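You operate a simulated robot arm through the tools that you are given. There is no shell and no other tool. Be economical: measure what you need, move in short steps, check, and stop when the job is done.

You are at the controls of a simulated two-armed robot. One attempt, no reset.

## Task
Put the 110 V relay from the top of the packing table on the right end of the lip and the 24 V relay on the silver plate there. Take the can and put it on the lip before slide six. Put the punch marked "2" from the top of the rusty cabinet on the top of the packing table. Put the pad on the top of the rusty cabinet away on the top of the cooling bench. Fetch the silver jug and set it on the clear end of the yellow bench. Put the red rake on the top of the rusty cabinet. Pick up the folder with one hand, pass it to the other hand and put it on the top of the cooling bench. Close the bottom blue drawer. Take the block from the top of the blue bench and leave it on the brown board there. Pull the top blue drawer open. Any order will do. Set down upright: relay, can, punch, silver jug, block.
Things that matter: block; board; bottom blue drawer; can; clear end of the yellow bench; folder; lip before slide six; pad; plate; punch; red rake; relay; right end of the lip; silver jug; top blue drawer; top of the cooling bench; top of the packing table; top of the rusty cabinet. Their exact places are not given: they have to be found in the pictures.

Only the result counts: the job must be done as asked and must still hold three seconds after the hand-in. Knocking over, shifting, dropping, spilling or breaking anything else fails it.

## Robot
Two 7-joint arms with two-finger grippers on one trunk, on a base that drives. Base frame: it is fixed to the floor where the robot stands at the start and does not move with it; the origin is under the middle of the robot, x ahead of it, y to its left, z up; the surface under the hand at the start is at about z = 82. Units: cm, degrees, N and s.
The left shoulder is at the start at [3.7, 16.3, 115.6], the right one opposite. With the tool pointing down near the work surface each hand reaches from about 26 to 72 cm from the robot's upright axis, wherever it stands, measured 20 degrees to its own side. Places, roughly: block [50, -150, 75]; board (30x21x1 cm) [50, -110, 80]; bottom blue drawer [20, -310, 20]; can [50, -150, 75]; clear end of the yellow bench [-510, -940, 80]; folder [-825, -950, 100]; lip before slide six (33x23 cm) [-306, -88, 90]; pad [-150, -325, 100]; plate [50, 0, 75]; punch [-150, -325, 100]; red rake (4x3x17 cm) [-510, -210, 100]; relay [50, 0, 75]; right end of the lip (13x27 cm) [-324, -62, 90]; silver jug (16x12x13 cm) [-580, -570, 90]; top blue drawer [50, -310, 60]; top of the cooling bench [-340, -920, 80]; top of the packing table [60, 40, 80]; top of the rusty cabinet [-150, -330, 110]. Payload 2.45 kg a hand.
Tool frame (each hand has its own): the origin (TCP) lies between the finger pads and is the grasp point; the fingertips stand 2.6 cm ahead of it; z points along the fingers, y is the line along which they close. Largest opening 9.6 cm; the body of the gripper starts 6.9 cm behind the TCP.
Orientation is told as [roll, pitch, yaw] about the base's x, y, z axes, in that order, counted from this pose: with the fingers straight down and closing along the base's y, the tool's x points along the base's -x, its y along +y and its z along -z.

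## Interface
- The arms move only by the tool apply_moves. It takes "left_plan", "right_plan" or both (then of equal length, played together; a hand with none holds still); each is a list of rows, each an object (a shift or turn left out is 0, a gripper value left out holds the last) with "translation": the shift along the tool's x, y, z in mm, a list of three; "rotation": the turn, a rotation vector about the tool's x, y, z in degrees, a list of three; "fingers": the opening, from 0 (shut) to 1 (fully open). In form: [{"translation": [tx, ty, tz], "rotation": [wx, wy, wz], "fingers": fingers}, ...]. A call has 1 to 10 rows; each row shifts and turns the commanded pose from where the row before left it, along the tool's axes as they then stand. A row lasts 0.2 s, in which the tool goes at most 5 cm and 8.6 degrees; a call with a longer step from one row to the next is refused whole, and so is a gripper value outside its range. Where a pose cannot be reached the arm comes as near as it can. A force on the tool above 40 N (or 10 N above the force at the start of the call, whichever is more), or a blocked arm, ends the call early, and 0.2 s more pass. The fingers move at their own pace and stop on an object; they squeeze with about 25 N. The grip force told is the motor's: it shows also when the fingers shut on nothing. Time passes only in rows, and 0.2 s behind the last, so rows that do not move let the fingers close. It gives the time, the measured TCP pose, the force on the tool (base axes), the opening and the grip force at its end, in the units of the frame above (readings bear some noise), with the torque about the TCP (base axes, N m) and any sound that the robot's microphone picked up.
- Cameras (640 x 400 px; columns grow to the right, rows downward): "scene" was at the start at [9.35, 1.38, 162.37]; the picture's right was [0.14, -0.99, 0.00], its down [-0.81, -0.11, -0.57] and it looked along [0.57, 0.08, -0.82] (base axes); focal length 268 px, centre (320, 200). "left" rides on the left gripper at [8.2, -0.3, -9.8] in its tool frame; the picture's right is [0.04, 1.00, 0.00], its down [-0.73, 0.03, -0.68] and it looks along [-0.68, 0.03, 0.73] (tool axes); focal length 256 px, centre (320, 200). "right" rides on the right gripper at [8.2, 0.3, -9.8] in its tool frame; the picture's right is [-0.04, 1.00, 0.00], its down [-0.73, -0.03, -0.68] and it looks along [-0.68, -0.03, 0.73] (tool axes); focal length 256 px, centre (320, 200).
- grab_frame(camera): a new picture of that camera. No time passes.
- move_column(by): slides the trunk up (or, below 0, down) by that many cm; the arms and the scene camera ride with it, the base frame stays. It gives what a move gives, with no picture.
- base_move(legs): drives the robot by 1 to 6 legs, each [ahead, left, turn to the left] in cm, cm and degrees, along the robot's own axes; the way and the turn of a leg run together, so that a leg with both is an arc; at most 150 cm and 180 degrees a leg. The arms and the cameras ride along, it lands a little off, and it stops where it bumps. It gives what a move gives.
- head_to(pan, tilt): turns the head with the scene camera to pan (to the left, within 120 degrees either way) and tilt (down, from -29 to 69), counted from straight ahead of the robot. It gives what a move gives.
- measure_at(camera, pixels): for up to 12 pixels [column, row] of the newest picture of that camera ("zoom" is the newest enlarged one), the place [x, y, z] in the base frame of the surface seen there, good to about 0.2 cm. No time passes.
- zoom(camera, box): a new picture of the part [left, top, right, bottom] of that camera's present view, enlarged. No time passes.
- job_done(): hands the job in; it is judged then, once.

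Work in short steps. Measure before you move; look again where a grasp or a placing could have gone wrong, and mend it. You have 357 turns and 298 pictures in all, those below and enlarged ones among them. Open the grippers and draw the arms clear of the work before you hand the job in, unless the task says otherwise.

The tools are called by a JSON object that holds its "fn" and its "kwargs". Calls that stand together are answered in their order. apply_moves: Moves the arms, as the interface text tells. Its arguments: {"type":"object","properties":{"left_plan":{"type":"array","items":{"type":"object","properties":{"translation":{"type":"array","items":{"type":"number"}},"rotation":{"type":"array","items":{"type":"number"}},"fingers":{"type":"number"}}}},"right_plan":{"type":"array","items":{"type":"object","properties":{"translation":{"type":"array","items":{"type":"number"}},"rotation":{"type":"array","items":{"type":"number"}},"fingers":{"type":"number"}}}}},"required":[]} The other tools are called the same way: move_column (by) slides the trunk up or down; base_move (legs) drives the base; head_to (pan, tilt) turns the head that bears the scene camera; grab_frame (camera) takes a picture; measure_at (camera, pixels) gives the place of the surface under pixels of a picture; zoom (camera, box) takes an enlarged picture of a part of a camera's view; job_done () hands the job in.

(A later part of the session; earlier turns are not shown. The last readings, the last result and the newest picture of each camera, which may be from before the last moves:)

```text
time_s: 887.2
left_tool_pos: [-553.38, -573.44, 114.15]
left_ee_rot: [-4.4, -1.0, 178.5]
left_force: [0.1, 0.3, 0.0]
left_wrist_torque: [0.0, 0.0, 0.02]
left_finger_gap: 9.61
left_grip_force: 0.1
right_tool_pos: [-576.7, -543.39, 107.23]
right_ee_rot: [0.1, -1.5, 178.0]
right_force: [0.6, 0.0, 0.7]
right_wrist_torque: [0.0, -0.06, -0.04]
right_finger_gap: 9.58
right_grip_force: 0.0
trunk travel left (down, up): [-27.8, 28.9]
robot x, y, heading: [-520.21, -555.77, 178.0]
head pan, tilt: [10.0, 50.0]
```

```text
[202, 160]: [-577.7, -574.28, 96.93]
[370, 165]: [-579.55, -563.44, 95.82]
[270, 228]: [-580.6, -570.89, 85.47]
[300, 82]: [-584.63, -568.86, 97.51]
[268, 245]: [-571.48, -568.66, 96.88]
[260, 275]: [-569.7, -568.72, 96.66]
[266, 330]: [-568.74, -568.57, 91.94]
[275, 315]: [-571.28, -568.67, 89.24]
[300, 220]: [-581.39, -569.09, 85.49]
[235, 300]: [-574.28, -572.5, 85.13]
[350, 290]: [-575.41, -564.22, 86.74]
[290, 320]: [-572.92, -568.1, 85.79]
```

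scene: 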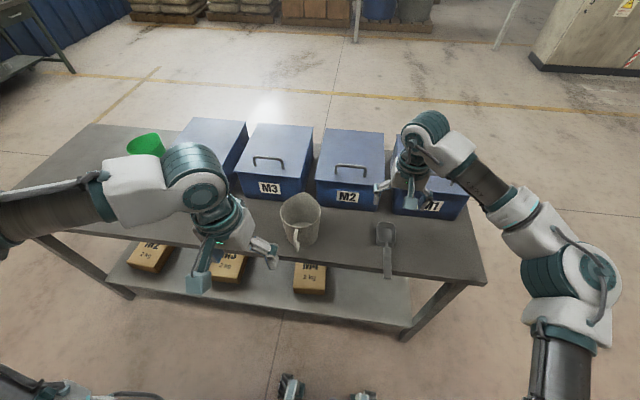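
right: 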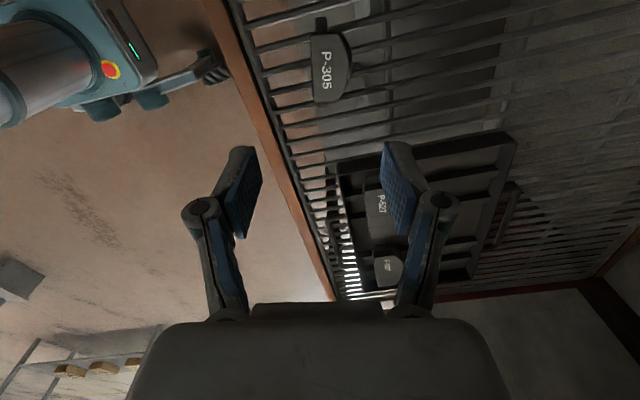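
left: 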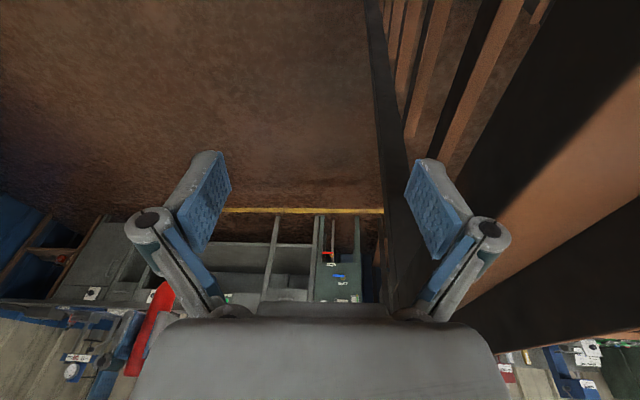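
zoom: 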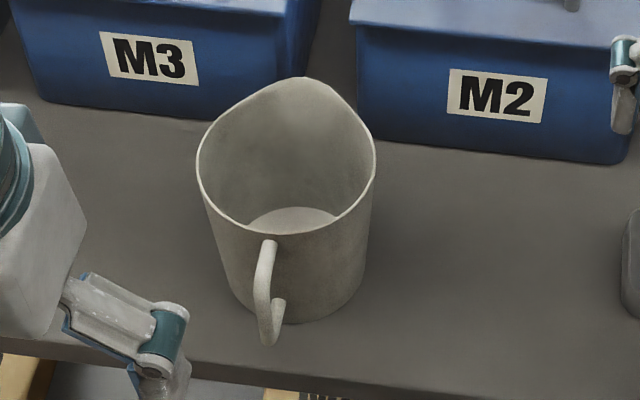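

Handle bar at about (−569.3,−568.7), z 89–97; rim z≈97, diameter ≈11. I'll grip the handle from above with the left hand; turn the base 7° right for a better left reach and level the hand.

{"fn": "base_move", "kwargs": {"legs": [[0, 0, -7]]}}

{"fn": "apply_moves", "kwargs": {"left_plan": [{"rotation": [-1.5, 0.5, -2]}, {"rotation": [-1.5, 0.5, -2]}, {"rotation": [-1.4, 0, -2]}, {}, {}]}}

{"fn": "grab_frame", "kwargs": {"camera": "left"}}

```text
time_s: 888.1
left_tool_pos: [-555.3, -569.46, 114.29]
left_ee_rot: [-4.5, -0.9, 171.4]
left_force: [0.8, 0.0, 0.1]
left_wrist_torque: [-0.02, 0.03, -0.01]
left_finger_gap: 9.6
left_grip_force: 0.1
right_tool_pos: [-574.64, -536.61, 107.18]
right_ee_rot: [0.1, -1.5, 170.9]
right_force: [-0.6, 1.2, 0.2]
right_wrist_torque: [-0.01, -0.01, -0.02]
right_finger_gap: 9.61
right_grip_force: 0.0
trunk travel left (down, up): [-27.8, 28.9]
robot x, y, heading: [-520.14, -555.72, 171.0]
head pan, tilt: [10.0, 50.0]
```

```text
time_s: 889.4
left_tool_pos: [-555.09, -569.6, 114.43]
left_ee_rot: [0.0, 0.2, 177.3]
left_force: [0.6, -0.9, -0.2]
left_wrist_torque: [0.0, 0.0, -0.02]
left_finger_gap: 9.59
left_grip_force: 0.0
right_tool_pos: [-574.53, -536.77, 107.53]
right_ee_rot: [0.0, -1.6, 171.0]
right_force: [-0.2, -0.4, 0.2]
right_wrist_torque: [0.03, 0.04, 0.03]
right_finger_gap: 9.63
right_grip_force: 0.1
trunk travel left (down, up): [-27.8, 28.9]
robot x, y, heading: [-520.02, -555.97, 170.9]
head pan, tilt: [10.0, 50.0]
```

```text
129 pictures are left
```

left: 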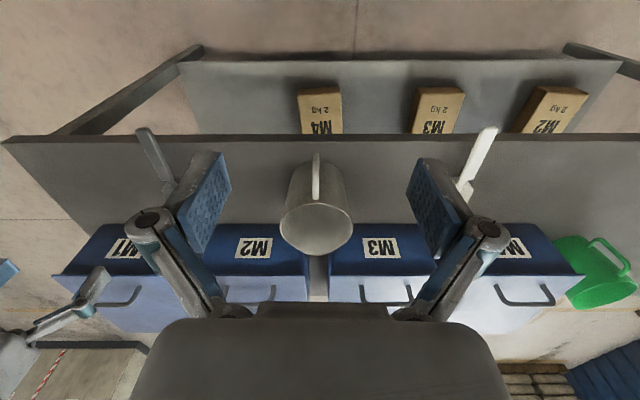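

{"fn": "measure_at", "kwargs": {"camera": "left", "pixels": [[316, 160], [316, 185], [316, 195], [310, 175], [321, 175], [290, 225], [345, 225], [318, 205]]}}

```text
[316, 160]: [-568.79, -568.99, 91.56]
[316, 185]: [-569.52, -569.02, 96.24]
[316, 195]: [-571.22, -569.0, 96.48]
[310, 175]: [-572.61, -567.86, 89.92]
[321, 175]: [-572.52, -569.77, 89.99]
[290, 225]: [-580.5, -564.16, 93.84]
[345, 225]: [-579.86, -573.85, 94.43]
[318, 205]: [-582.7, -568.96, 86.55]
```

Move over the handle and descend part way.

{"fn": "apply_moves", "kwargs": {"left_plan": [{"translation": [-15, 0, 0], "fingers": 0.6}, {"translation": [-35, 0, 10]}, {"translation": [-40, 1, 20]}, {"translation": [-35, 0, 35]}, {"translation": [-17, 0, 40]}, {"translation": [0, 0, 40]}, {}, {}]}}

{"fn": "grab_frame", "kwargs": {"camera": "left"}}

```text
time_s: 891.1
left_tool_pos: [-569.35, -568.86, 99.81]
left_ee_rot: [-0.1, 0.2, 177.4]
left_force: [-0.2, 0.2, 0.1]
left_wrist_torque: [0.03, 0.0, 0.01]
left_finger_gap: 5.77
left_grip_force: 0.2
right_tool_pos: [-574.42, -536.55, 107.47]
right_ee_rot: [0.1, -1.7, 170.9]
right_force: [-0.3, 0.1, 0.3]
right_wrist_torque: [0.0, -0.04, -0.03]
right_finger_gap: 9.61
right_grip_force: 0.1
trunk travel left (down, up): [-27.8, 28.9]
robot x, y, heading: [-520.35, -556.24, 170.9]
head pan, tilt: [10.0, 50.0]
```

```text
128 pictures are left
```

left: 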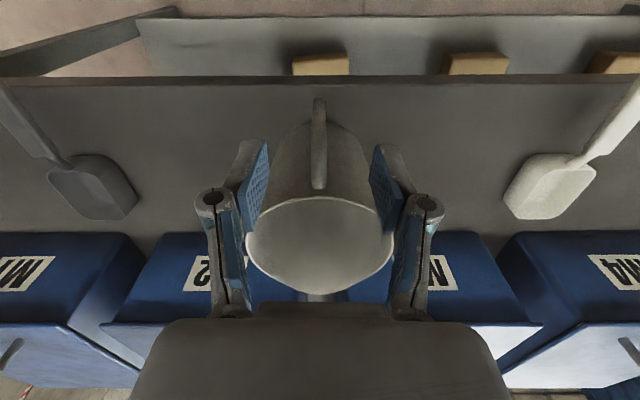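

Descend 7 cm and close on the handle.

{"fn": "apply_moves", "kwargs": {"left_plan": [{"translation": [0, 0, 20]}, {"translation": [0, 0, 30]}, {"translation": [0, 0, 20]}, {}, {"fingers": 0}, {}, {}, {}]}}

{"fn": "grab_frame", "kwargs": {"camera": "left"}}

```text
time_s: 893.0
left_tool_pos: [-569.05, -568.79, 93.13]
left_ee_rot: [0.0, 0.2, 177.3]
left_force: [0.6, 0.4, 0.3]
left_wrist_torque: [-0.02, -0.09, 0.01]
left_finger_gap: 0.95
left_grip_force: 25.2
right_tool_pos: [-574.31, -536.6, 107.38]
right_ee_rot: [0.1, -1.7, 170.9]
right_force: [-0.5, 0.0, -0.3]
right_wrist_torque: [-0.02, 0.01, -0.02]
right_finger_gap: 9.62
right_grip_force: 0.0
trunk travel left (down, up): [-27.8, 28.9]
robot x, y, heading: [-520.07, -555.3, 170.9]
head pan, tilt: [10.0, 50.0]
```

```text
127 pictures are left
```

left: 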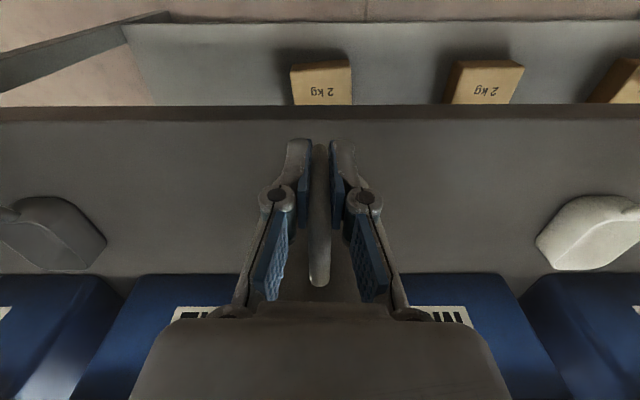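

Handle gripped (0.95 cm). Lift 3 cm as a test.

{"fn": "apply_moves", "kwargs": {"left_plan": [{"translation": [0, 0, -5]}, {"translation": [0, 0, -10]}, {"translation": [0, 0, -15]}, {}, {}]}}

{"fn": "zoom", "kwargs": {"camera": "scene", "box": [230, 150, 390, 270]}}

```text
time_s: 894.1
left_tool_pos: [-569.14, -568.82, 95.79]
left_ee_rot: [0.0, 0.2, 177.3]
left_force: [0.1, 0.5, -2.6]
left_wrist_torque: [-0.01, -0.16, -0.02]
left_finger_gap: 0.97
left_grip_force: 24.6
right_tool_pos: [-574.5, -536.57, 107.41]
right_ee_rot: [0.1, -1.6, 171.0]
right_force: [-0.7, 0.1, 0.7]
right_wrist_torque: [0.01, 0.01, 0.04]
right_finger_gap: 9.6
right_grip_force: 0.0
trunk travel left (down, up): [-27.8, 28.9]
robot x, y, heading: [-520.09, -555.67, 170.9]
head pan, tilt: [10.0, 50.0]
```

```text
3.33 times, centred on (310, 210) of scene
```

zoom: 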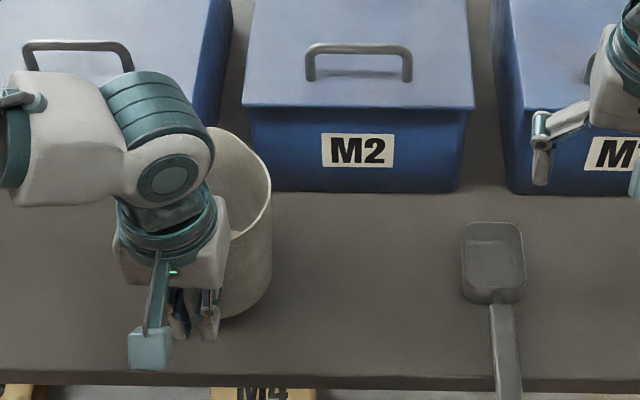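

Light and stable. Lift it well clear with arm and trunk, then turn left toward the yellow bench.

{"fn": "apply_moves", "kwargs": {"left_plan": [{"translation": [0, 0, -20]}, {"translation": [5, 0, -35]}, {"translation": [10, 0, -35]}, {"translation": [15, 0, -30]}, {"translation": [10, 0, -10]}, {}]}}

{"fn": "move_column", "kwargs": {"by": 10}}

{"fn": "base_move", "kwargs": {"legs": [[-8, 0, 0], [0, 0, 98]]}}

{"fn": "head_to", "kwargs": {"pan": 10, "tilt": 30}}

{"fn": "grab_frame", "kwargs": {"camera": "scene"}}

```text
time_s: 895.5
left_tool_pos: [-565.04, -569.15, 108.63]
left_ee_rot: [0.0, 0.3, 177.4]
left_force: [-0.7, 0.4, -3.1]
left_wrist_torque: [-0.01, -0.2, -0.02]
left_finger_gap: 0.94
left_grip_force: 25.4
right_tool_pos: [-574.36, -536.69, 107.34]
right_ee_rot: [0.1, -1.7, 171.0]
right_force: [0.3, -0.8, 0.1]
right_wrist_torque: [0.03, -0.04, 0.02]
right_finger_gap: 9.6
right_grip_force: 0.1
trunk travel left (down, up): [-27.8, 28.9]
robot x, y, heading: [-520.24, -555.96, 170.9]
head pan, tilt: [10.0, 50.0]
```

```text
time_s: 896.9
left_tool_pos: [-565.21, -568.93, 118.8]
left_ee_rot: [0.0, 0.3, 177.3]
left_force: [-0.6, -0.4, -2.5]
left_wrist_torque: [0.02, -0.17, -0.02]
left_finger_gap: 0.95
left_grip_force: 25.6
right_tool_pos: [-574.43, -536.64, 117.24]
right_ee_rot: [0.1, -1.5, 170.9]
right_force: [-0.3, 0.0, 0.1]
right_wrist_torque: [0.01, -0.04, 0.03]
right_finger_gap: 9.63
right_grip_force: 0.0
trunk travel left (down, up): [-37.8, 18.9]
robot x, y, heading: [-520.23, -555.96, 171.4]
head pan, tilt: [10.0, 50.0]
```

```text
time_s: 902.1
left_tool_pos: [-492.56, -599.7, 118.72]
left_ee_rot: [-0.1, 0.2, -84.3]
left_force: [-0.2, -0.2, -2.6]
left_wrist_torque: [0.22, 0.02, -0.01]
left_finger_gap: 0.94
left_grip_force: 24.6
right_tool_pos: [-523.27, -613.43, 117.43]
right_ee_rot: [0.1, -1.6, -90.9]
right_force: [-0.4, 0.7, -0.6]
right_wrist_torque: [0.0, 0.05, -0.01]
right_finger_gap: 9.61
right_grip_force: 0.0
trunk travel left (down, up): [-37.8, 18.9]
robot x, y, heading: [-512.28, -557.45, -90.6]
head pan, tilt: [10.0, 50.0]
```

```text
time_s: 902.9
left_tool_pos: [-492.66, -599.28, 118.89]
left_ee_rot: [-0.1, 0.0, -84.3]
left_force: [-0.3, -0.1, -2.4]
left_wrist_torque: [0.19, 0.04, 0.02]
left_finger_gap: 0.96
left_grip_force: 24.9
right_tool_pos: [-523.32, -613.12, 117.72]
right_ee_rot: [0.1, -1.7, -90.7]
right_force: [0.3, -0.5, -0.7]
right_wrist_torque: [0.03, 0.02, 0.01]
right_finger_gap: 9.6
right_grip_force: 0.0
trunk travel left (down, up): [-37.8, 18.9]
robot x, y, heading: [-512.25, -557.09, -90.5]
head pan, tilt: [10.0, 30.0]
```

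```text
125 pictures are left
```

scene: 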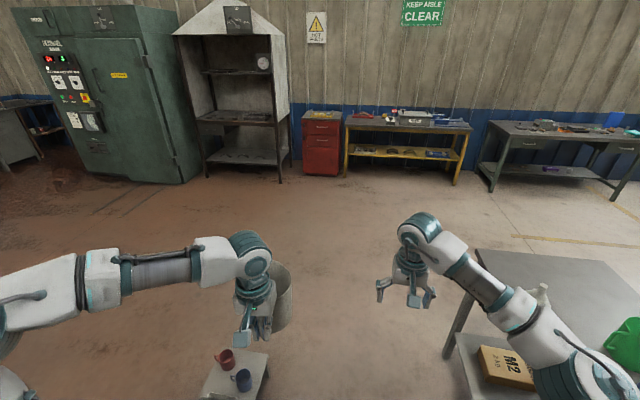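

Zoom in on the yellow bench.

{"fn": "zoom", "kwargs": {"camera": "scene", "box": [330, 95, 490, 195]}}

{"fn": "measure_at", "kwargs": {"camera": "zoom", "pixels": [[70, 115], [540, 135], [480, 125], [110, 80], [330, 100], [550, 118], [400, 110], [450, 80]]}}

```text
4.00 times, centred on (410, 145) of scene
```

zoom: 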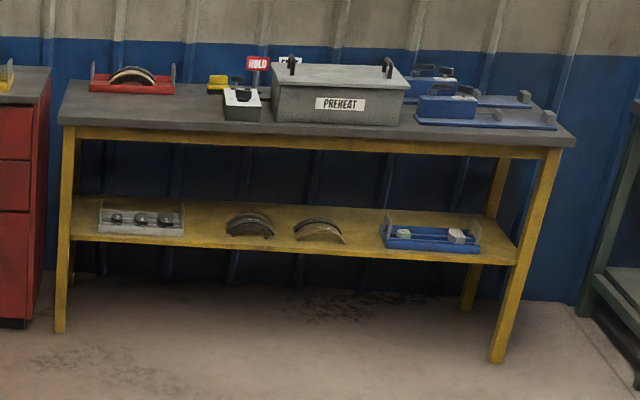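

```text
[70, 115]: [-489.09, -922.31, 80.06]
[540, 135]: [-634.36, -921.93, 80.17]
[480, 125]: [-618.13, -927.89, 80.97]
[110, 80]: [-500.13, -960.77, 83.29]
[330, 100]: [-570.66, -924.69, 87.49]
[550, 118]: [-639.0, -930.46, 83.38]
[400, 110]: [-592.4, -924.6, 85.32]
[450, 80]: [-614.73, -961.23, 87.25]
```

Clear end: x −490…−535, in front of the red tray. Drive down toward robot pose (−532,−820).

{"fn": "base_move", "kwargs": {"legs": [[130, -9, 0], [130, -9, 0]]}}

{"fn": "head_to", "kwargs": {"pan": 12, "tilt": 40}}

{"fn": "grab_frame", "kwargs": {"camera": "scene"}}

```text
time_s: 915.7
left_tool_pos: [-512.54, -860.63, 118.9]
left_ee_rot: [-0.1, 0.1, -84.7]
left_force: [-0.8, 0.9, -2.2]
left_wrist_torque: [0.19, 0.02, -0.03]
left_finger_gap: 0.93
left_grip_force: 24.6
right_tool_pos: [-543.3, -874.31, 117.66]
right_ee_rot: [0.1, -1.8, -91.1]
right_force: [0.9, -0.2, 0.2]
right_wrist_torque: [0.03, -0.01, -0.03]
right_finger_gap: 9.62
right_grip_force: 0.1
trunk travel left (down, up): [-37.8, 18.9]
robot x, y, heading: [-531.83, -818.2, -91.0]
head pan, tilt: [10.0, 30.0]
```

```text
time_s: 916.4
left_tool_pos: [-512.56, -860.33, 119.05]
left_ee_rot: [-0.1, 0.0, -84.7]
left_force: [-0.1, 0.4, -1.9]
left_wrist_torque: [0.17, 0.04, 0.02]
left_finger_gap: 0.94
left_grip_force: 24.9
right_tool_pos: [-543.4, -874.06, 117.82]
right_ee_rot: [0.2, -2.0, -91.1]
right_force: [-0.1, 0.3, -0.9]
right_wrist_torque: [0.04, 0.01, 0.02]
right_finger_gap: 9.63
right_grip_force: 0.0
trunk travel left (down, up): [-37.8, 18.9]
robot x, y, heading: [-532.15, -818.74, -90.7]
head pan, tilt: [12.0, 40.0]
```

```text
123 pictures are left
```

scene: 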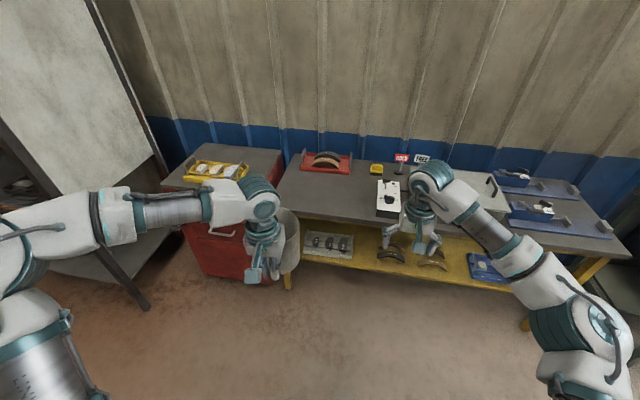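

{"fn": "measure_at", "kwargs": {"camera": "scene", "pixels": [[285, 205], [300, 170], [350, 173], [376, 180], [376, 215], [330, 190], [345, 205], [360, 165], [320, 200], [310, 213]]}}

```text
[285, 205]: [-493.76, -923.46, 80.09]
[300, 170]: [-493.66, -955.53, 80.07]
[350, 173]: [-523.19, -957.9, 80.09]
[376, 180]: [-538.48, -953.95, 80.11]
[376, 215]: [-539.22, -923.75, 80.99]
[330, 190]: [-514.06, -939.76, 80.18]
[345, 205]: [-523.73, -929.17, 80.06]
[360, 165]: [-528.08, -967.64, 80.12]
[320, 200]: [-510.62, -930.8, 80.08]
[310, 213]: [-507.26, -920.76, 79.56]
```

Drive ahead 65 cm so the jug's body comes over (−512,−937).

{"fn": "base_move", "kwargs": {"legs": [[33, 0, 0], [32, 0, 0]]}}

{"fn": "grab_frame", "kwargs": {"camera": "scene"}}

```text
time_s: 920.4
left_tool_pos: [-513.63, -926.11, 119.25]
left_ee_rot: [-0.1, -0.3, -84.6]
left_force: [1.7, 0.4, -2.4]
left_wrist_torque: [0.17, 0.0, 0.0]
left_finger_gap: 0.96
left_grip_force: 25.0
right_tool_pos: [-544.44, -939.85, 118.01]
right_ee_rot: [0.1, -2.2, -91.2]
right_force: [-0.2, 0.1, 0.2]
right_wrist_torque: [0.0, 0.0, 0.0]
right_finger_gap: 9.61
right_grip_force: 0.0
trunk travel left (down, up): [-37.8, 18.9]
robot x, y, heading: [-532.83, -884.51, -91.1]
head pan, tilt: [12.0, 40.0]
```

```text
122 pictures are left
```

scene: 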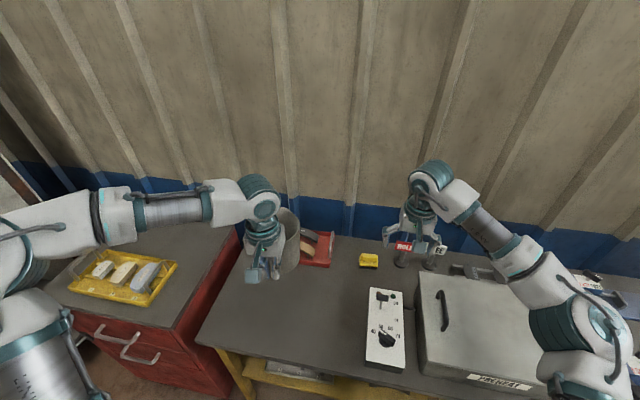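

Lower the jug with the left arm only.

{"fn": "apply_moves", "kwargs": {"left_plan": [{"translation": [0, 0, 20]}, {"translation": [0, 0, 35]}, {"translation": [0, 0, 40]}, {"translation": [0, 0, 40]}, {"translation": [0, 0, 40]}, {"translation": [0, 0, 40]}, {"translation": [0, 0, 40]}, {"translation": [0, 0, 25]}, {}, {}]}}

{"fn": "grab_frame", "kwargs": {"camera": "scene"}}

{"fn": "grab_frame", "kwargs": {"camera": "left"}}

```text
time_s: 922.6
left_tool_pos: [-513.61, -926.16, 91.27]
left_ee_rot: [-0.1, -0.3, -84.6]
left_force: [0.6, 0.9, -1.2]
left_wrist_torque: [0.15, 0.03, -0.02]
left_finger_gap: 0.94
left_grip_force: 24.3
right_tool_pos: [-544.39, -939.66, 118.08]
right_ee_rot: [0.1, -2.2, -91.1]
right_force: [0.3, 0.6, 0.0]
right_wrist_torque: [0.0, 0.01, 0.01]
right_finger_gap: 9.61
right_grip_force: 0.0
trunk travel left (down, up): [-37.8, 18.9]
robot x, y, heading: [-532.71, -884.32, -91.1]
head pan, tilt: [12.0, 40.0]
```

```text
121 pictures are left
```

scene: 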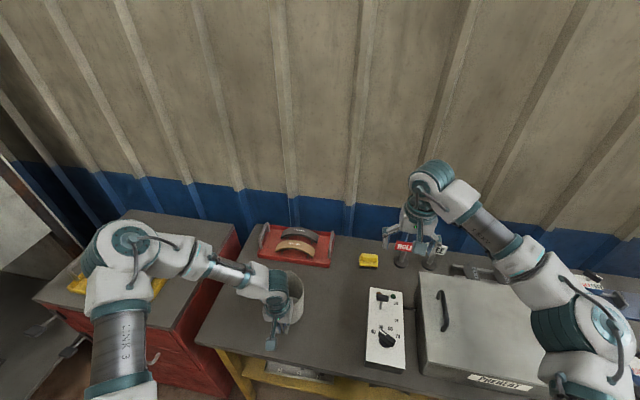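

```text
120 pictures are left
```

left: 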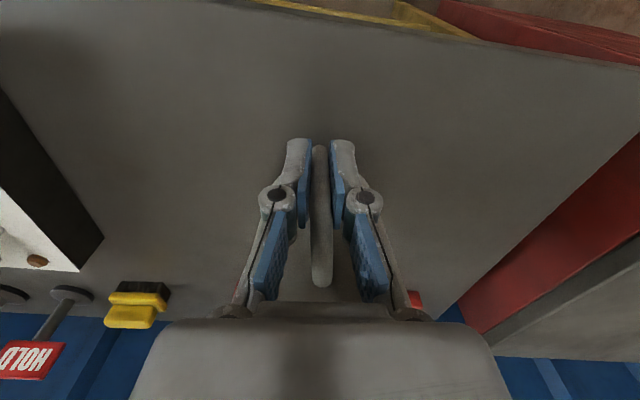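

Clear of the red tray. Lower to contact.

{"fn": "apply_moves", "kwargs": {"left_plan": [{"translation": [0, 0, 12]}, {"translation": [0, 0, 8]}, {"translation": [0, 0, 4]}, {"translation": [0, 0, 3]}, {"translation": [0, 0, 3]}, {"translation": [0, 0, 3]}, {}]}}

```text
time_s: 924.2
left_tool_pos: [-513.63, -926.13, 88.04]
left_ee_rot: [-0.1, -0.4, -84.5]
left_force: [0.8, 0.2, 8.8]
left_wrist_torque: [-0.65, -0.08, 0.0]
left_finger_gap: 0.95
left_grip_force: 24.9
right_tool_pos: [-544.63, -939.57, 118.04]
right_ee_rot: [0.1, -2.2, -91.1]
right_force: [0.2, 1.1, 0.3]
right_wrist_torque: [0.01, -0.03, 0.01]
right_finger_gap: 9.58
right_grip_force: 0.0
trunk travel left (down, up): [-37.8, 18.9]
robot x, y, heading: [-533.0, -883.86, -91.0]
head pan, tilt: [12.0, 40.0]
```

Contact at the far side; lower 2 mm more, then open gently.

{"fn": "apply_moves", "kwargs": {"left_plan": [{"translation": [0, 0, 2]}, {}, {"fingers": 0.25}, {"fingers": 0.45}, {}, {"translation": [3, 0, -20]}, {"translation": [0, 0, -35]}, {"translation": [0, 0, -40]}, {"translation": [0, 0, -40]}, {"translation": [0, 0, -30]}]}}

{"fn": "grab_frame", "kwargs": {"camera": "left"}}

```text
time_s: 926.4
left_tool_pos: [-513.9, -925.7, 104.59]
left_ee_rot: [-0.1, -0.3, -84.8]
left_force: [-0.6, 0.0, 0.4]
left_wrist_torque: [0.01, 0.0, 0.0]
left_finger_gap: 4.32
left_grip_force: 0.0
right_tool_pos: [-544.48, -939.59, 118.14]
right_ee_rot: [0.1, -2.2, -91.1]
right_force: [0.7, 0.7, -0.3]
right_wrist_torque: [0.0, 0.02, -0.02]
right_finger_gap: 9.6
right_grip_force: 0.2
trunk travel left (down, up): [-37.8, 18.9]
robot x, y, heading: [-533.01, -884.12, -91.1]
head pan, tilt: [12.0, 40.0]
```

```text
119 pictures are left
```

left: 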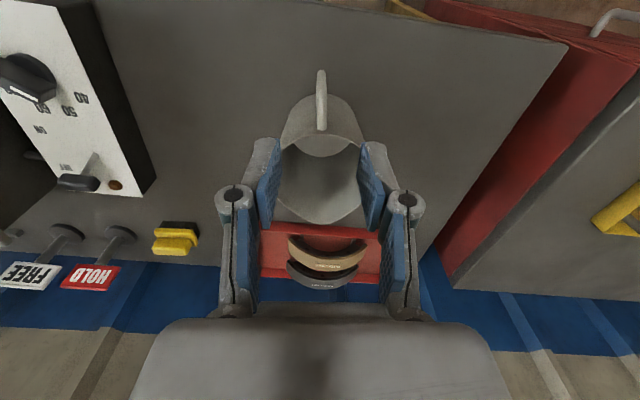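

Jug stands upright at the clear end. Raise and back off, then look right toward (−825,−950).

{"fn": "apply_moves", "kwargs": {"left_plan": [{"translation": [0, 0, -40], "fingers": 1}, {"translation": [0, 0, -40]}, {"translation": [0, 0, -30]}, {}]}}

{"fn": "base_move", "kwargs": {"legs": [[-50, 0, 0], [0, 0, -50]]}}

{"fn": "head_to", "kwargs": {"pan": 5, "tilt": 20}}

{"fn": "grab_frame", "kwargs": {"camera": "scene"}}

```text
time_s: 927.4
left_tool_pos: [-513.77, -925.79, 115.39]
left_ee_rot: [-0.1, -0.3, -84.5]
left_force: [0.2, 0.3, -0.1]
left_wrist_torque: [-0.02, -0.01, 0.01]
left_finger_gap: 9.59
left_grip_force: 0.0
right_tool_pos: [-544.52, -939.66, 118.03]
right_ee_rot: [0.1, -2.2, -90.9]
right_force: [0.1, -0.1, -0.3]
right_wrist_torque: [0.01, 0.01, 0.02]
right_finger_gap: 9.59
right_grip_force: 0.0
trunk travel left (down, up): [-37.8, 18.9]
robot x, y, heading: [-533.21, -884.43, -91.1]
head pan, tilt: [12.0, 40.0]
```

```text
time_s: 932.6
left_tool_pos: [-551.15, -875.11, 115.44]
left_ee_rot: [-0.2, -0.3, -133.8]
left_force: [0.6, -0.7, -0.7]
left_wrist_torque: [0.04, 0.0, 0.02]
left_finger_gap: 9.61
left_grip_force: 0.0
right_tool_pos: [-581.68, -861.09, 118.0]
right_ee_rot: [0.1, -2.1, -140.4]
right_force: [-0.4, 0.2, 0.5]
right_wrist_torque: [-0.01, -0.02, 0.03]
right_finger_gap: 9.59
right_grip_force: 0.0
trunk travel left (down, up): [-37.8, 18.9]
robot x, y, heading: [-532.1, -833.28, -139.8]
head pan, tilt: [12.0, 40.0]
```

```text
time_s: 933.4
left_tool_pos: [-550.89, -874.99, 115.58]
left_ee_rot: [-0.1, -0.4, -134.0]
left_force: [0.5, -0.4, 0.3]
left_wrist_torque: [0.03, -0.02, -0.01]
left_finger_gap: 9.58
left_grip_force: 0.2
right_tool_pos: [-581.61, -860.77, 118.24]
right_ee_rot: [0.0, -2.5, -140.4]
right_force: [0.3, 0.5, -1.2]
right_wrist_torque: [0.02, 0.02, -0.01]
right_finger_gap: 9.6
right_grip_force: 0.0
trunk travel left (down, up): [-37.8, 18.9]
robot x, y, heading: [-532.22, -833.46, -140.3]
head pan, tilt: [5.0, 20.0]
```

```text
118 pictures are left
```

scene: 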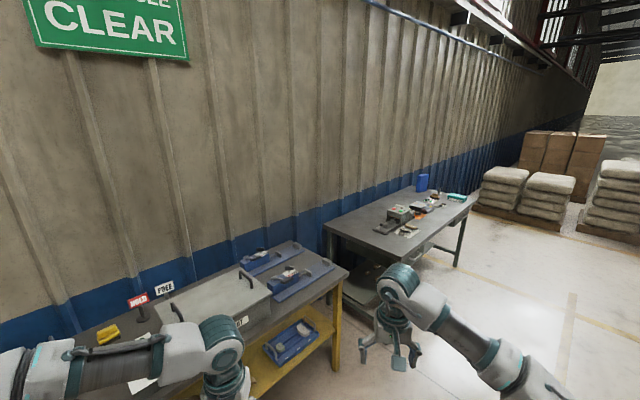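

{"fn": "zoom", "kwargs": {"camera": "scene", "box": [330, 160, 490, 260]}}

{"fn": "measure_at", "kwargs": {"camera": "zoom", "pixels": [[368, 90], [505, 145], [280, 205], [400, 170], [100, 220], [470, 170], [350, 180], [500, 330], [230, 280]]}}

```text
4.00 times, centred on (410, 210) of scene
```

zoom: 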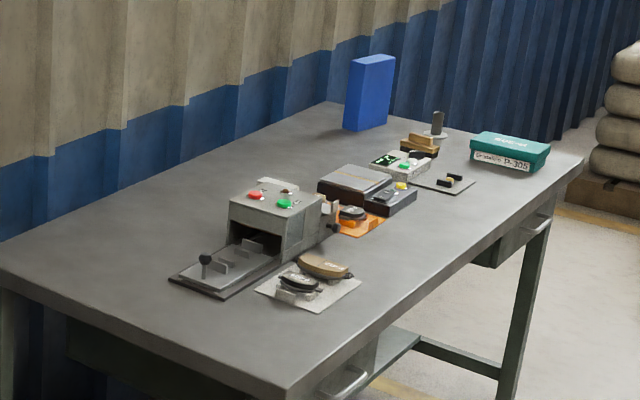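

```text
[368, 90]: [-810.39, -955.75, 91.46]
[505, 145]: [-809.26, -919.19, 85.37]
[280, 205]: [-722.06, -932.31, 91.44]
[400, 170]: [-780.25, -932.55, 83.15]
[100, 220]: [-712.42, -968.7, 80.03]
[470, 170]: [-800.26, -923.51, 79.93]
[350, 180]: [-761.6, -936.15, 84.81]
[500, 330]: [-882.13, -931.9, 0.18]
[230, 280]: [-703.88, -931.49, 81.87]
```

The blue binder standing at about (−811,−956) is the folder. Drive in front of it.

{"fn": "move_column", "kwargs": {"by": -10}}

{"fn": "base_move", "kwargs": {"legs": [[0, 0, -40], [140, 0, 0], [132, 0, 0], [0, 0, 90]]}}

{"fn": "head_to", "kwargs": {"pan": 0, "tilt": 35}}

{"fn": "grab_frame", "kwargs": {"camera": "scene"}}

```text
time_s: 934.7
left_tool_pos: [-550.86, -874.96, 105.65]
left_ee_rot: [-0.2, -0.5, -133.8]
left_force: [0.0, -0.8, -0.2]
left_wrist_torque: [-0.04, 0.01, -0.03]
left_finger_gap: 9.6
left_grip_force: 0.2
right_tool_pos: [-581.46, -860.79, 108.44]
right_ee_rot: [0.1, -2.5, -140.3]
right_force: [0.1, 1.0, -0.3]
right_wrist_torque: [0.01, -0.03, 0.04]
right_finger_gap: 9.61
right_grip_force: 0.0
trunk travel left (down, up): [-27.8, 28.9]
robot x, y, heading: [-532.5, -833.41, -140.3]
head pan, tilt: [5.0, 20.0]
```

```text
time_s: 953.5
left_tool_pos: [-780.18, -871.84, 105.59]
left_ee_rot: [-0.2, -0.6, -83.2]
left_force: [-0.2, -0.6, 0.3]
left_wrist_torque: [0.02, -0.03, 0.02]
left_finger_gap: 9.61
left_grip_force: 0.0
right_tool_pos: [-810.51, -886.53, 108.17]
right_ee_rot: [0.1, -2.3, -89.6]
right_force: [0.0, -0.6, -0.3]
right_wrist_torque: [0.01, 0.01, 0.04]
right_finger_gap: 9.59
right_grip_force: 0.1
trunk travel left (down, up): [-27.8, 28.9]
robot x, y, heading: [-800.33, -831.44, -89.0]
head pan, tilt: [5.0, 20.0]
```

```text
time_s: 954.3
left_tool_pos: [-780.2, -871.4, 105.76]
left_ee_rot: [-0.1, -0.7, -83.1]
left_force: [-0.6, 0.2, 0.6]
left_wrist_torque: [0.0, -0.01, 0.0]
left_finger_gap: 9.63
left_grip_force: 0.1
right_tool_pos: [-810.45, -886.27, 108.47]
right_ee_rot: [0.1, -2.6, -89.5]
right_force: [0.0, 0.5, 0.7]
right_wrist_torque: [0.01, -0.01, 0.0]
right_finger_gap: 9.59
right_grip_force: 0.0
trunk travel left (down, up): [-27.8, 28.9]
robot x, y, heading: [-800.29, -831.11, -89.2]
head pan, tilt: [0.0, 35.0]
```

```text
116 pictures are left
```

scene: 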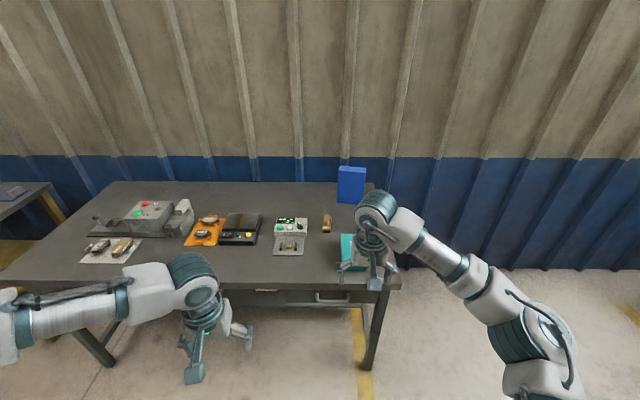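

{"fn": "zoom", "kwargs": {"camera": "scene", "box": [310, 155, 390, 215]}}

{"fn": "measure_at", "kwargs": {"camera": "zoom", "pixels": [[245, 105], [250, 350], [430, 360], [445, 130], [260, 92], [440, 95], [345, 110], [345, 100], [150, 300], [345, 200]]}}

```text
6.67 times, centred on (350, 185) of scene
```

zoom: 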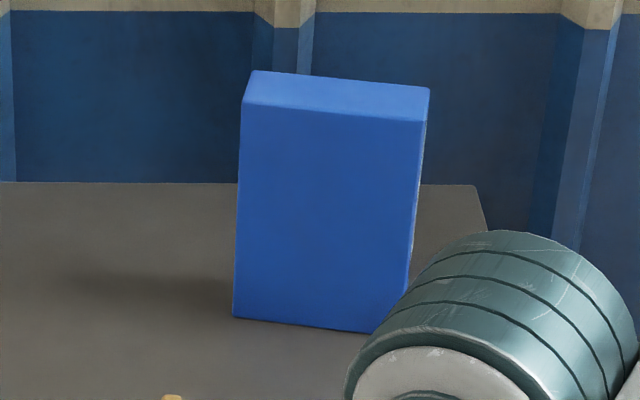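

```text
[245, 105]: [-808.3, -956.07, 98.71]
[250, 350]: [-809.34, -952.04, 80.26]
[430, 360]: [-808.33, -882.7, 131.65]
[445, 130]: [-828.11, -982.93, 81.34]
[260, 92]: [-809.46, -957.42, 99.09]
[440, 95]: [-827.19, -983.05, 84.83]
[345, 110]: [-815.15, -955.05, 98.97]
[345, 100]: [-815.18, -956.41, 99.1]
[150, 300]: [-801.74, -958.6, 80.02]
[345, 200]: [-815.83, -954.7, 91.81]
```

The folder is 14.5 wide, ~4.5 thick, 19 tall, standing at x −808…−822.5, y≈−955…−959. Measure the bench's front edge and nearby items.

{"fn": "measure_at", "kwargs": {"camera": "scene", "pixels": [[300, 283], [250, 280], [385, 278], [350, 255], [345, 235], [326, 222], [290, 240], [325, 275], [350, 300]]}}

```text
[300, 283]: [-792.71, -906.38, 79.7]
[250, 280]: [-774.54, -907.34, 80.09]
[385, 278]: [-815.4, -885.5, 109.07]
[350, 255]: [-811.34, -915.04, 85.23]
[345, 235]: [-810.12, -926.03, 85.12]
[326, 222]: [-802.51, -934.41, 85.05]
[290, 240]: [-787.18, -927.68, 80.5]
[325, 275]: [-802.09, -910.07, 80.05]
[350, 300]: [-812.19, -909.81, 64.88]
```

The folder is too deep from the front (51 cm behind the edge). Check the space at the bench's right end.

{"fn": "head_to", "kwargs": {"pan": -45, "tilt": 25}}

{"fn": "grab_frame", "kwargs": {"camera": "scene"}}

{"fn": "measure_at", "kwargs": {"camera": "scene", "pixels": [[100, 200], [200, 230], [300, 220], [250, 190], [350, 220], [120, 250], [200, 180], [60, 200], [300, 260], [150, 170]]}}

```text
time_s: 955.4
left_tool_pos: [-780.19, -871.48, 105.71]
left_ee_rot: [-0.1, -0.7, -83.1]
left_force: [0.4, -0.6, -0.8]
left_wrist_torque: [0.0, 0.01, 0.03]
left_finger_gap: 9.59
left_grip_force: 0.1
right_tool_pos: [-810.45, -886.19, 108.52]
right_ee_rot: [0.1, -2.7, -89.5]
right_force: [-0.2, -0.3, -0.3]
right_wrist_torque: [0.03, -0.02, 0.0]
right_finger_gap: 9.58
right_grip_force: 0.1
trunk travel left (down, up): [-27.8, 28.9]
robot x, y, heading: [-800.57, -831.25, -89.4]
head pan, tilt: [-45.0, 25.0]
```

```text
114 pictures are left
```

scene: 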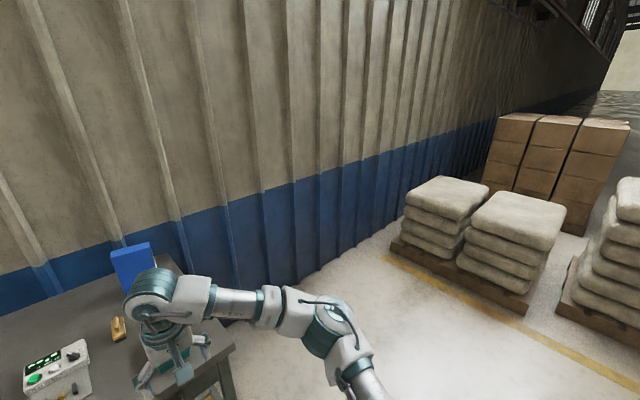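

```text
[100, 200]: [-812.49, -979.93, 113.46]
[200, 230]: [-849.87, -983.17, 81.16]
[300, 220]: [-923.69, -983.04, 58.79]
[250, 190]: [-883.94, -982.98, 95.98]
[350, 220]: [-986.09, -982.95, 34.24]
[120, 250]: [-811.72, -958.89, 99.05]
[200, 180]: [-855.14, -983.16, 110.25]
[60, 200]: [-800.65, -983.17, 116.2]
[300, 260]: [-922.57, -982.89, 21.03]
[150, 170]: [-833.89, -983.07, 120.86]
```

Free space there. Go to about (−866,−918) facing +x: raise the trunk 8 cm first.

{"fn": "move_column", "kwargs": {"by": 8}}

{"fn": "base_move", "kwargs": {"legs": [[0, 0, -91], [68, 0, 0], [0, 0, 90]]}}

{"fn": "base_move", "kwargs": {"legs": [[84, 0, 0], [0, 0, 88]]}}

{"fn": "head_to", "kwargs": {"pan": -20, "tilt": 50}}

{"fn": "grab_frame", "kwargs": {"camera": "scene"}}

```text
time_s: 956.6
left_tool_pos: [-780.19, -871.52, 113.62]
left_ee_rot: [0.0, -0.7, -83.1]
left_force: [-0.9, -0.3, -0.1]
left_wrist_torque: [0.0, -0.04, -0.02]
left_finger_gap: 9.57
left_grip_force: 0.1
right_tool_pos: [-810.45, -886.26, 116.35]
right_ee_rot: [0.1, -2.5, -89.6]
right_force: [0.0, 0.1, -0.1]
right_wrist_torque: [0.04, 0.01, -0.04]
right_finger_gap: 9.59
right_grip_force: 0.0
trunk travel left (down, up): [-35.8, 20.9]
robot x, y, heading: [-800.45, -831.02, -89.2]
head pan, tilt: [-45.0, 25.0]
```

```text
time_s: 968.0
left_tool_pos: [-850.42, -872.01, 113.62]
left_ee_rot: [-0.2, -0.7, -85.1]
left_force: [-0.1, 0.1, -0.5]
left_wrist_torque: [0.01, 0.0, -0.01]
left_finger_gap: 9.59
left_grip_force: 0.1
right_tool_pos: [-881.23, -885.75, 116.37]
right_ee_rot: [0.1, -2.6, -91.5]
right_force: [-0.4, 0.0, -0.3]
right_wrist_torque: [0.02, -0.01, -0.02]
right_finger_gap: 9.6
right_grip_force: 0.1
trunk travel left (down, up): [-35.8, 20.9]
robot x, y, heading: [-869.17, -831.51, -91.4]
head pan, tilt: [-45.0, 25.0]
```

```text
time_s: 976.3
left_tool_pos: [-830.93, -896.36, 113.86]
left_ee_rot: [-0.3, -0.8, 4.3]
left_force: [0.1, 0.1, 0.3]
left_wrist_torque: [0.01, 0.04, 0.0]
left_finger_gap: 9.61
left_grip_force: 0.0
right_tool_pos: [-817.54, -927.27, 116.61]
right_ee_rot: [0.1, -2.7, -2.2]
right_force: [0.2, -0.1, 0.3]
right_wrist_torque: [0.01, -0.02, 0.02]
right_finger_gap: 9.61
right_grip_force: 0.1
trunk travel left (down, up): [-35.8, 20.9]
robot x, y, heading: [-872.05, -914.72, -1.7]
head pan, tilt: [-45.0, 25.0]
```

```text
time_s: 977.1
left_tool_pos: [-831.37, -896.22, 114.08]
left_ee_rot: [-0.1, -1.0, 4.4]
left_force: [-0.2, -0.4, -0.5]
left_wrist_torque: [0.03, -0.02, 0.0]
left_finger_gap: 9.6
left_grip_force: 0.1
right_tool_pos: [-817.91, -927.23, 116.78]
right_ee_rot: [0.1, -2.8, -2.2]
right_force: [0.3, 0.6, 0.0]
right_wrist_torque: [-0.01, -0.03, 0.0]
right_finger_gap: 9.61
right_grip_force: 0.1
trunk travel left (down, up): [-35.8, 20.9]
robot x, y, heading: [-872.12, -914.63, -2.0]
head pan, tilt: [-20.0, 50.0]
```

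```text
113 pictures are left
```

scene: 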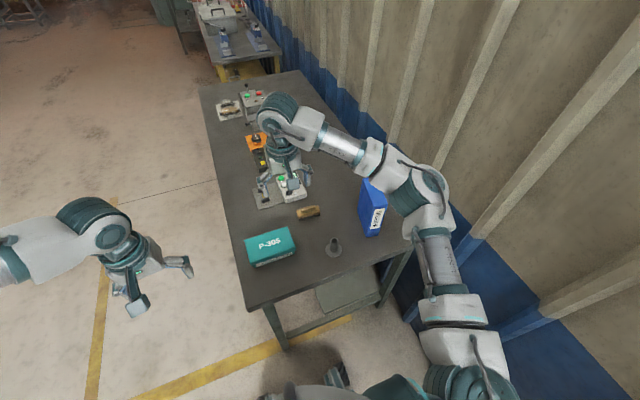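

{"fn": "grab_frame", "kwargs": {"camera": "right"}}

{"fn": "measure_at", "kwargs": {"camera": "scene", "pixels": [[378, 195], [364, 180], [372, 187], [375, 215], [362, 205], [384, 190]]}}

```text
112 pictures are left
```

right: 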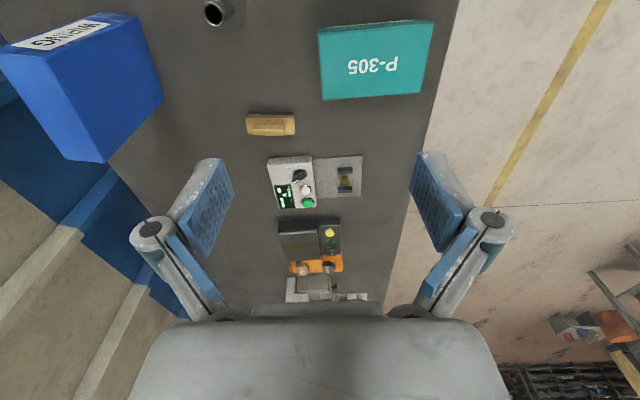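

```text
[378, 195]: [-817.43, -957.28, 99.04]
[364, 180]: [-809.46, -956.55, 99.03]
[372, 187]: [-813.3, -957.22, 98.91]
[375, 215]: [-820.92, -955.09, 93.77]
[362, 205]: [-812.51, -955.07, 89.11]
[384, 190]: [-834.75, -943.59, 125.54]
```

{"fn": "measure_at", "kwargs": {"camera": "right", "pixels": [[20, 60], [95, 40], [60, 100], [100, 150], [130, 90], [105, 100], [80, 60], [110, 140], [120, 60], [40, 80]]}}

```text
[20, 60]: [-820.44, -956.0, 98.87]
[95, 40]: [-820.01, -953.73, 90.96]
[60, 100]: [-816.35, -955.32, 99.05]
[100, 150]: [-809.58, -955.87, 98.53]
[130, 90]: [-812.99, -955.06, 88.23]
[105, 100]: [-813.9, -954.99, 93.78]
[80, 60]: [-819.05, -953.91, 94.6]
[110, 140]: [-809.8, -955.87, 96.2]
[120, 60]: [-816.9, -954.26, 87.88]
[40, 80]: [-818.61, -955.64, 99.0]
```

{"fn": "zoom", "kwargs": {"camera": "scene", "box": [344, 165, 408, 245]}}

{"fn": "measure_at", "kwargs": {"camera": "zoom", "pixels": [[200, 80], [250, 70], [290, 120], [330, 170], [270, 170], [380, 200], [350, 230], [300, 220], [400, 215]]}}

```text
5.00 times, centred on (376, 205) of scene
```

zoom: 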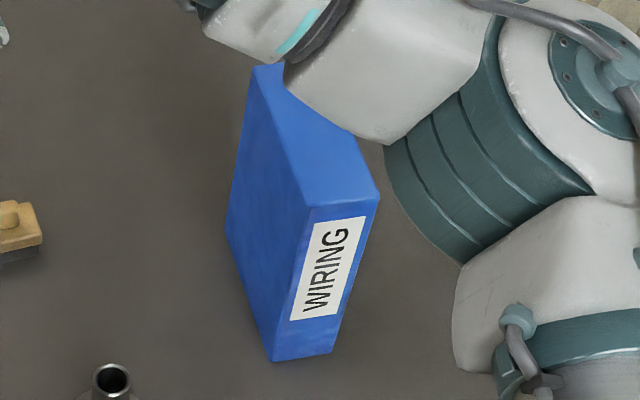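

```text
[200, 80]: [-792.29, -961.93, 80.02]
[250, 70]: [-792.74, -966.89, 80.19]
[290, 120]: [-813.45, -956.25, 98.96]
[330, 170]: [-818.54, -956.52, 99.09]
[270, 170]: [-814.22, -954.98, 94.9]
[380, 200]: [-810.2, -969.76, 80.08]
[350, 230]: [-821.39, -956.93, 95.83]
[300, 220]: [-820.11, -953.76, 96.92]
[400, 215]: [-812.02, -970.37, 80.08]
```

Folder centre ≈(−814.8,−957.1), yawed −12°. Rotate the right hand −10° and move over its top (TCP target (−813,−957.5)).

{"fn": "apply_moves", "kwargs": {"right_plan": [{"rotation": [0, 1.4, 5]}, {"rotation": [0, 1.3, 5]}, {"translation": [-5, -12, 0]}, {"translation": [-13, -32, 0]}, {"translation": [-18, -45, 0]}, {"translation": [-18, -45, 0]}, {"translation": [-18, -45, 0]}, {"translation": [-18, -45, 0]}, {"translation": [-14, -40, 0]}, {"translation": [-7, -22, 0]}]}}

{"fn": "grab_frame", "kwargs": {"camera": "right"}}

{"fn": "grab_frame", "kwargs": {"camera": "scene"}}

```text
time_s: 979.4
left_tool_pos: [-831.27, -896.36, 114.04]
left_ee_rot: [-0.1, -1.0, 4.3]
left_force: [0.5, -0.2, -0.5]
left_wrist_torque: [0.02, -0.01, 0.0]
left_finger_gap: 9.59
left_grip_force: 0.0
right_tool_pos: [-813.28, -957.63, 116.72]
right_ee_rot: [0.4, -0.1, -12.1]
right_force: [0.1, -0.1, -0.2]
right_wrist_torque: [0.02, 0.01, -0.03]
right_finger_gap: 9.61
right_grip_force: 0.2
trunk travel left (down, up): [-35.8, 20.9]
robot x, y, heading: [-871.76, -914.84, -2.1]
head pan, tilt: [-20.0, 50.0]
```

```text
110 pictures are left
```

right: 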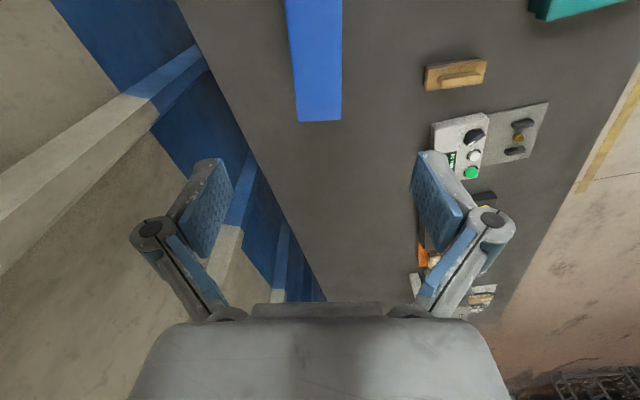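

```text
109 pictures are left
```

scene: 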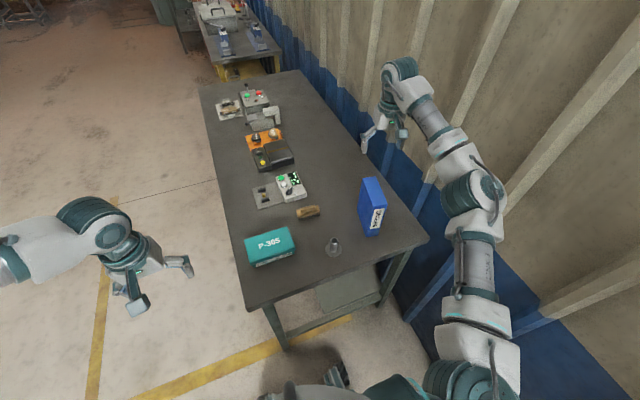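

{"fn": "measure_at", "kwargs": {"camera": "right", "pixels": [[300, 115], [338, 114], [318, 60], [292, 40], [340, 40]]}}

```text
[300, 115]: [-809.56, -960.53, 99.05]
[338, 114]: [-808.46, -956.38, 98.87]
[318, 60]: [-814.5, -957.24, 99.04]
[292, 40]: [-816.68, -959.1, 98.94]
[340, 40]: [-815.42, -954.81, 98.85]
```

Perfectly aligned. Descend and grip.

{"fn": "apply_moves", "kwargs": {"right_plan": [{"translation": [0, 0, 20]}, {"translation": [0, 0, 40]}, {"translation": [0, 0, 45]}, {"translation": [0, 0, 45]}, {"translation": [0, 0, 35]}, {"translation": [0, 0, 18]}, {}, {"fingers": 0}, {}, {}]}}

{"fn": "grab_frame", "kwargs": {"camera": "right"}}

```text
time_s: 981.5
left_tool_pos: [-831.4, -896.47, 114.08]
left_ee_rot: [-0.1, -0.9, 4.3]
left_force: [-0.8, 0.2, 0.1]
left_wrist_torque: [0.04, 0.01, 0.02]
left_finger_gap: 9.62
left_grip_force: 0.1
right_tool_pos: [-813.2, -957.67, 96.07]
right_ee_rot: [0.6, -0.2, -12.2]
right_force: [1.0, -1.7, 4.0]
right_wrist_torque: [-0.07, -0.16, 0.05]
right_finger_gap: 4.97
right_grip_force: 24.9
trunk travel left (down, up): [-35.8, 20.9]
robot x, y, heading: [-871.6, -914.58, -2.1]
head pan, tilt: [-20.0, 50.0]
```

```text
108 pictures are left
```

right: 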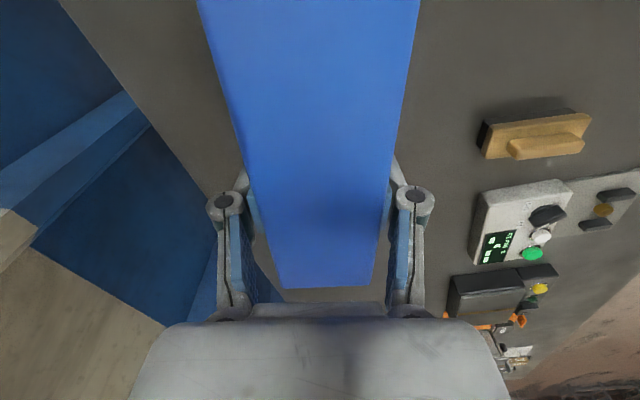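

Folder gripped (4.97). Lift and back away from the bench.

{"fn": "apply_moves", "kwargs": {"right_plan": [{"translation": [0, 0, -15]}, {"translation": [0, 0, -35]}, {"translation": [0, 0, -40]}, {"translation": [0, 0, -40]}, {"translation": [0, 0, -40]}, {"translation": [0, 0, -30]}, {}]}}

{"fn": "base_move", "kwargs": {"legs": [[-45, 0, 0], [-10, 0, 40]]}}

{"fn": "grab_frame", "kwargs": {"camera": "scene"}}

```text
time_s: 983.1
left_tool_pos: [-831.39, -896.47, 113.92]
left_ee_rot: [0.0, -1.0, 4.3]
left_force: [-1.1, 0.1, 0.7]
left_wrist_torque: [0.01, 0.0, 0.01]
left_finger_gap: 9.62
left_grip_force: 0.1
right_tool_pos: [-812.73, -957.71, 116.34]
right_ee_rot: [0.6, 0.0, -12.2]
right_force: [0.8, 0.8, -3.1]
right_wrist_torque: [0.0, -0.05, 0.02]
right_finger_gap: 4.97
right_grip_force: 25.1
trunk travel left (down, up): [-35.8, 20.9]
robot x, y, heading: [-872.06, -914.6, -1.9]
head pan, tilt: [-20.0, 50.0]
```

```text
time_s: 987.7
left_tool_pos: [-906.35, -876.14, 114.0]
left_ee_rot: [0.0, -1.1, 44.2]
left_force: [0.0, -0.8, 0.5]
left_wrist_torque: [0.0, 0.04, -0.02]
left_finger_gap: 9.63
left_grip_force: 0.0
right_tool_pos: [-852.99, -911.48, 116.18]
right_ee_rot: [0.5, -0.1, 27.6]
right_force: [0.5, -0.1, -3.6]
right_wrist_torque: [0.03, -0.04, -0.01]
right_finger_gap: 4.94
right_grip_force: 25.1
trunk travel left (down, up): [-35.8, 20.9]
robot x, y, heading: [-925.95, -916.0, 38.0]
head pan, tilt: [-20.0, 50.0]
```

```text
107 pictures are left
```

scene: 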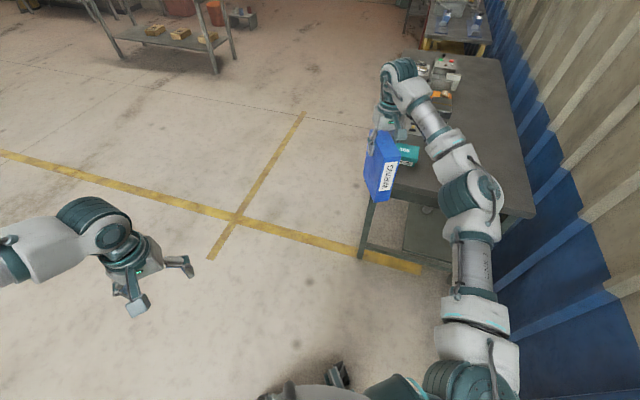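

Turn further to face open floor, then bring the right hand to the middle.

{"fn": "base_move", "kwargs": {"legs": [[0, 0, 50]]}}

{"fn": "apply_moves", "kwargs": {"right_plan": [{"translation": [4, 15, 0]}, {"translation": [8, 33, 0]}, {"translation": [10, 42, 0]}, {"translation": [11, 44, 0]}, {"translation": [11, 44, 0]}, {"translation": [11, 44, 0]}, {"translation": [11, 44, 0]}, {"translation": [10, 42, 0]}, {"translation": [8, 33, 0]}, {"translation": [4, 15, 0]}]}}

```text
time_s: 990.4
left_tool_pos: [-944.3, -876.11, 114.23]
left_ee_rot: [-0.1, -1.2, 94.4]
left_force: [-0.2, 0.6, -0.8]
left_wrist_torque: [-0.01, -0.01, 0.01]
left_finger_gap: 9.6
left_grip_force: 0.1
right_tool_pos: [-882.82, -857.63, 116.42]
right_ee_rot: [0.5, -0.3, 77.9]
right_force: [0.2, 0.5, -2.8]
right_wrist_torque: [0.07, 0.0, 0.05]
right_finger_gap: 4.96
right_grip_force: 24.8
trunk travel left (down, up): [-35.8, 20.9]
robot x, y, heading: [-925.97, -916.28, 87.8]
head pan, tilt: [-20.0, 50.0]
```

```text
time_s: 992.6
left_tool_pos: [-944.61, -876.46, 114.26]
left_ee_rot: [-0.2, -1.5, 94.3]
left_force: [-0.7, -0.8, -0.1]
left_wrist_torque: [0.0, 0.02, 0.01]
left_finger_gap: 9.59
left_grip_force: 0.1
right_tool_pos: [-919.99, -859.01, 116.92]
right_ee_rot: [0.3, -0.5, 77.9]
right_force: [0.0, 0.1, -2.7]
right_wrist_torque: [0.04, -0.01, 0.01]
right_finger_gap: 4.97
right_grip_force: 24.8
trunk travel left (down, up): [-35.8, 20.9]
robot x, y, heading: [-925.55, -916.11, 87.8]
head pan, tilt: [-20.0, 50.0]
```

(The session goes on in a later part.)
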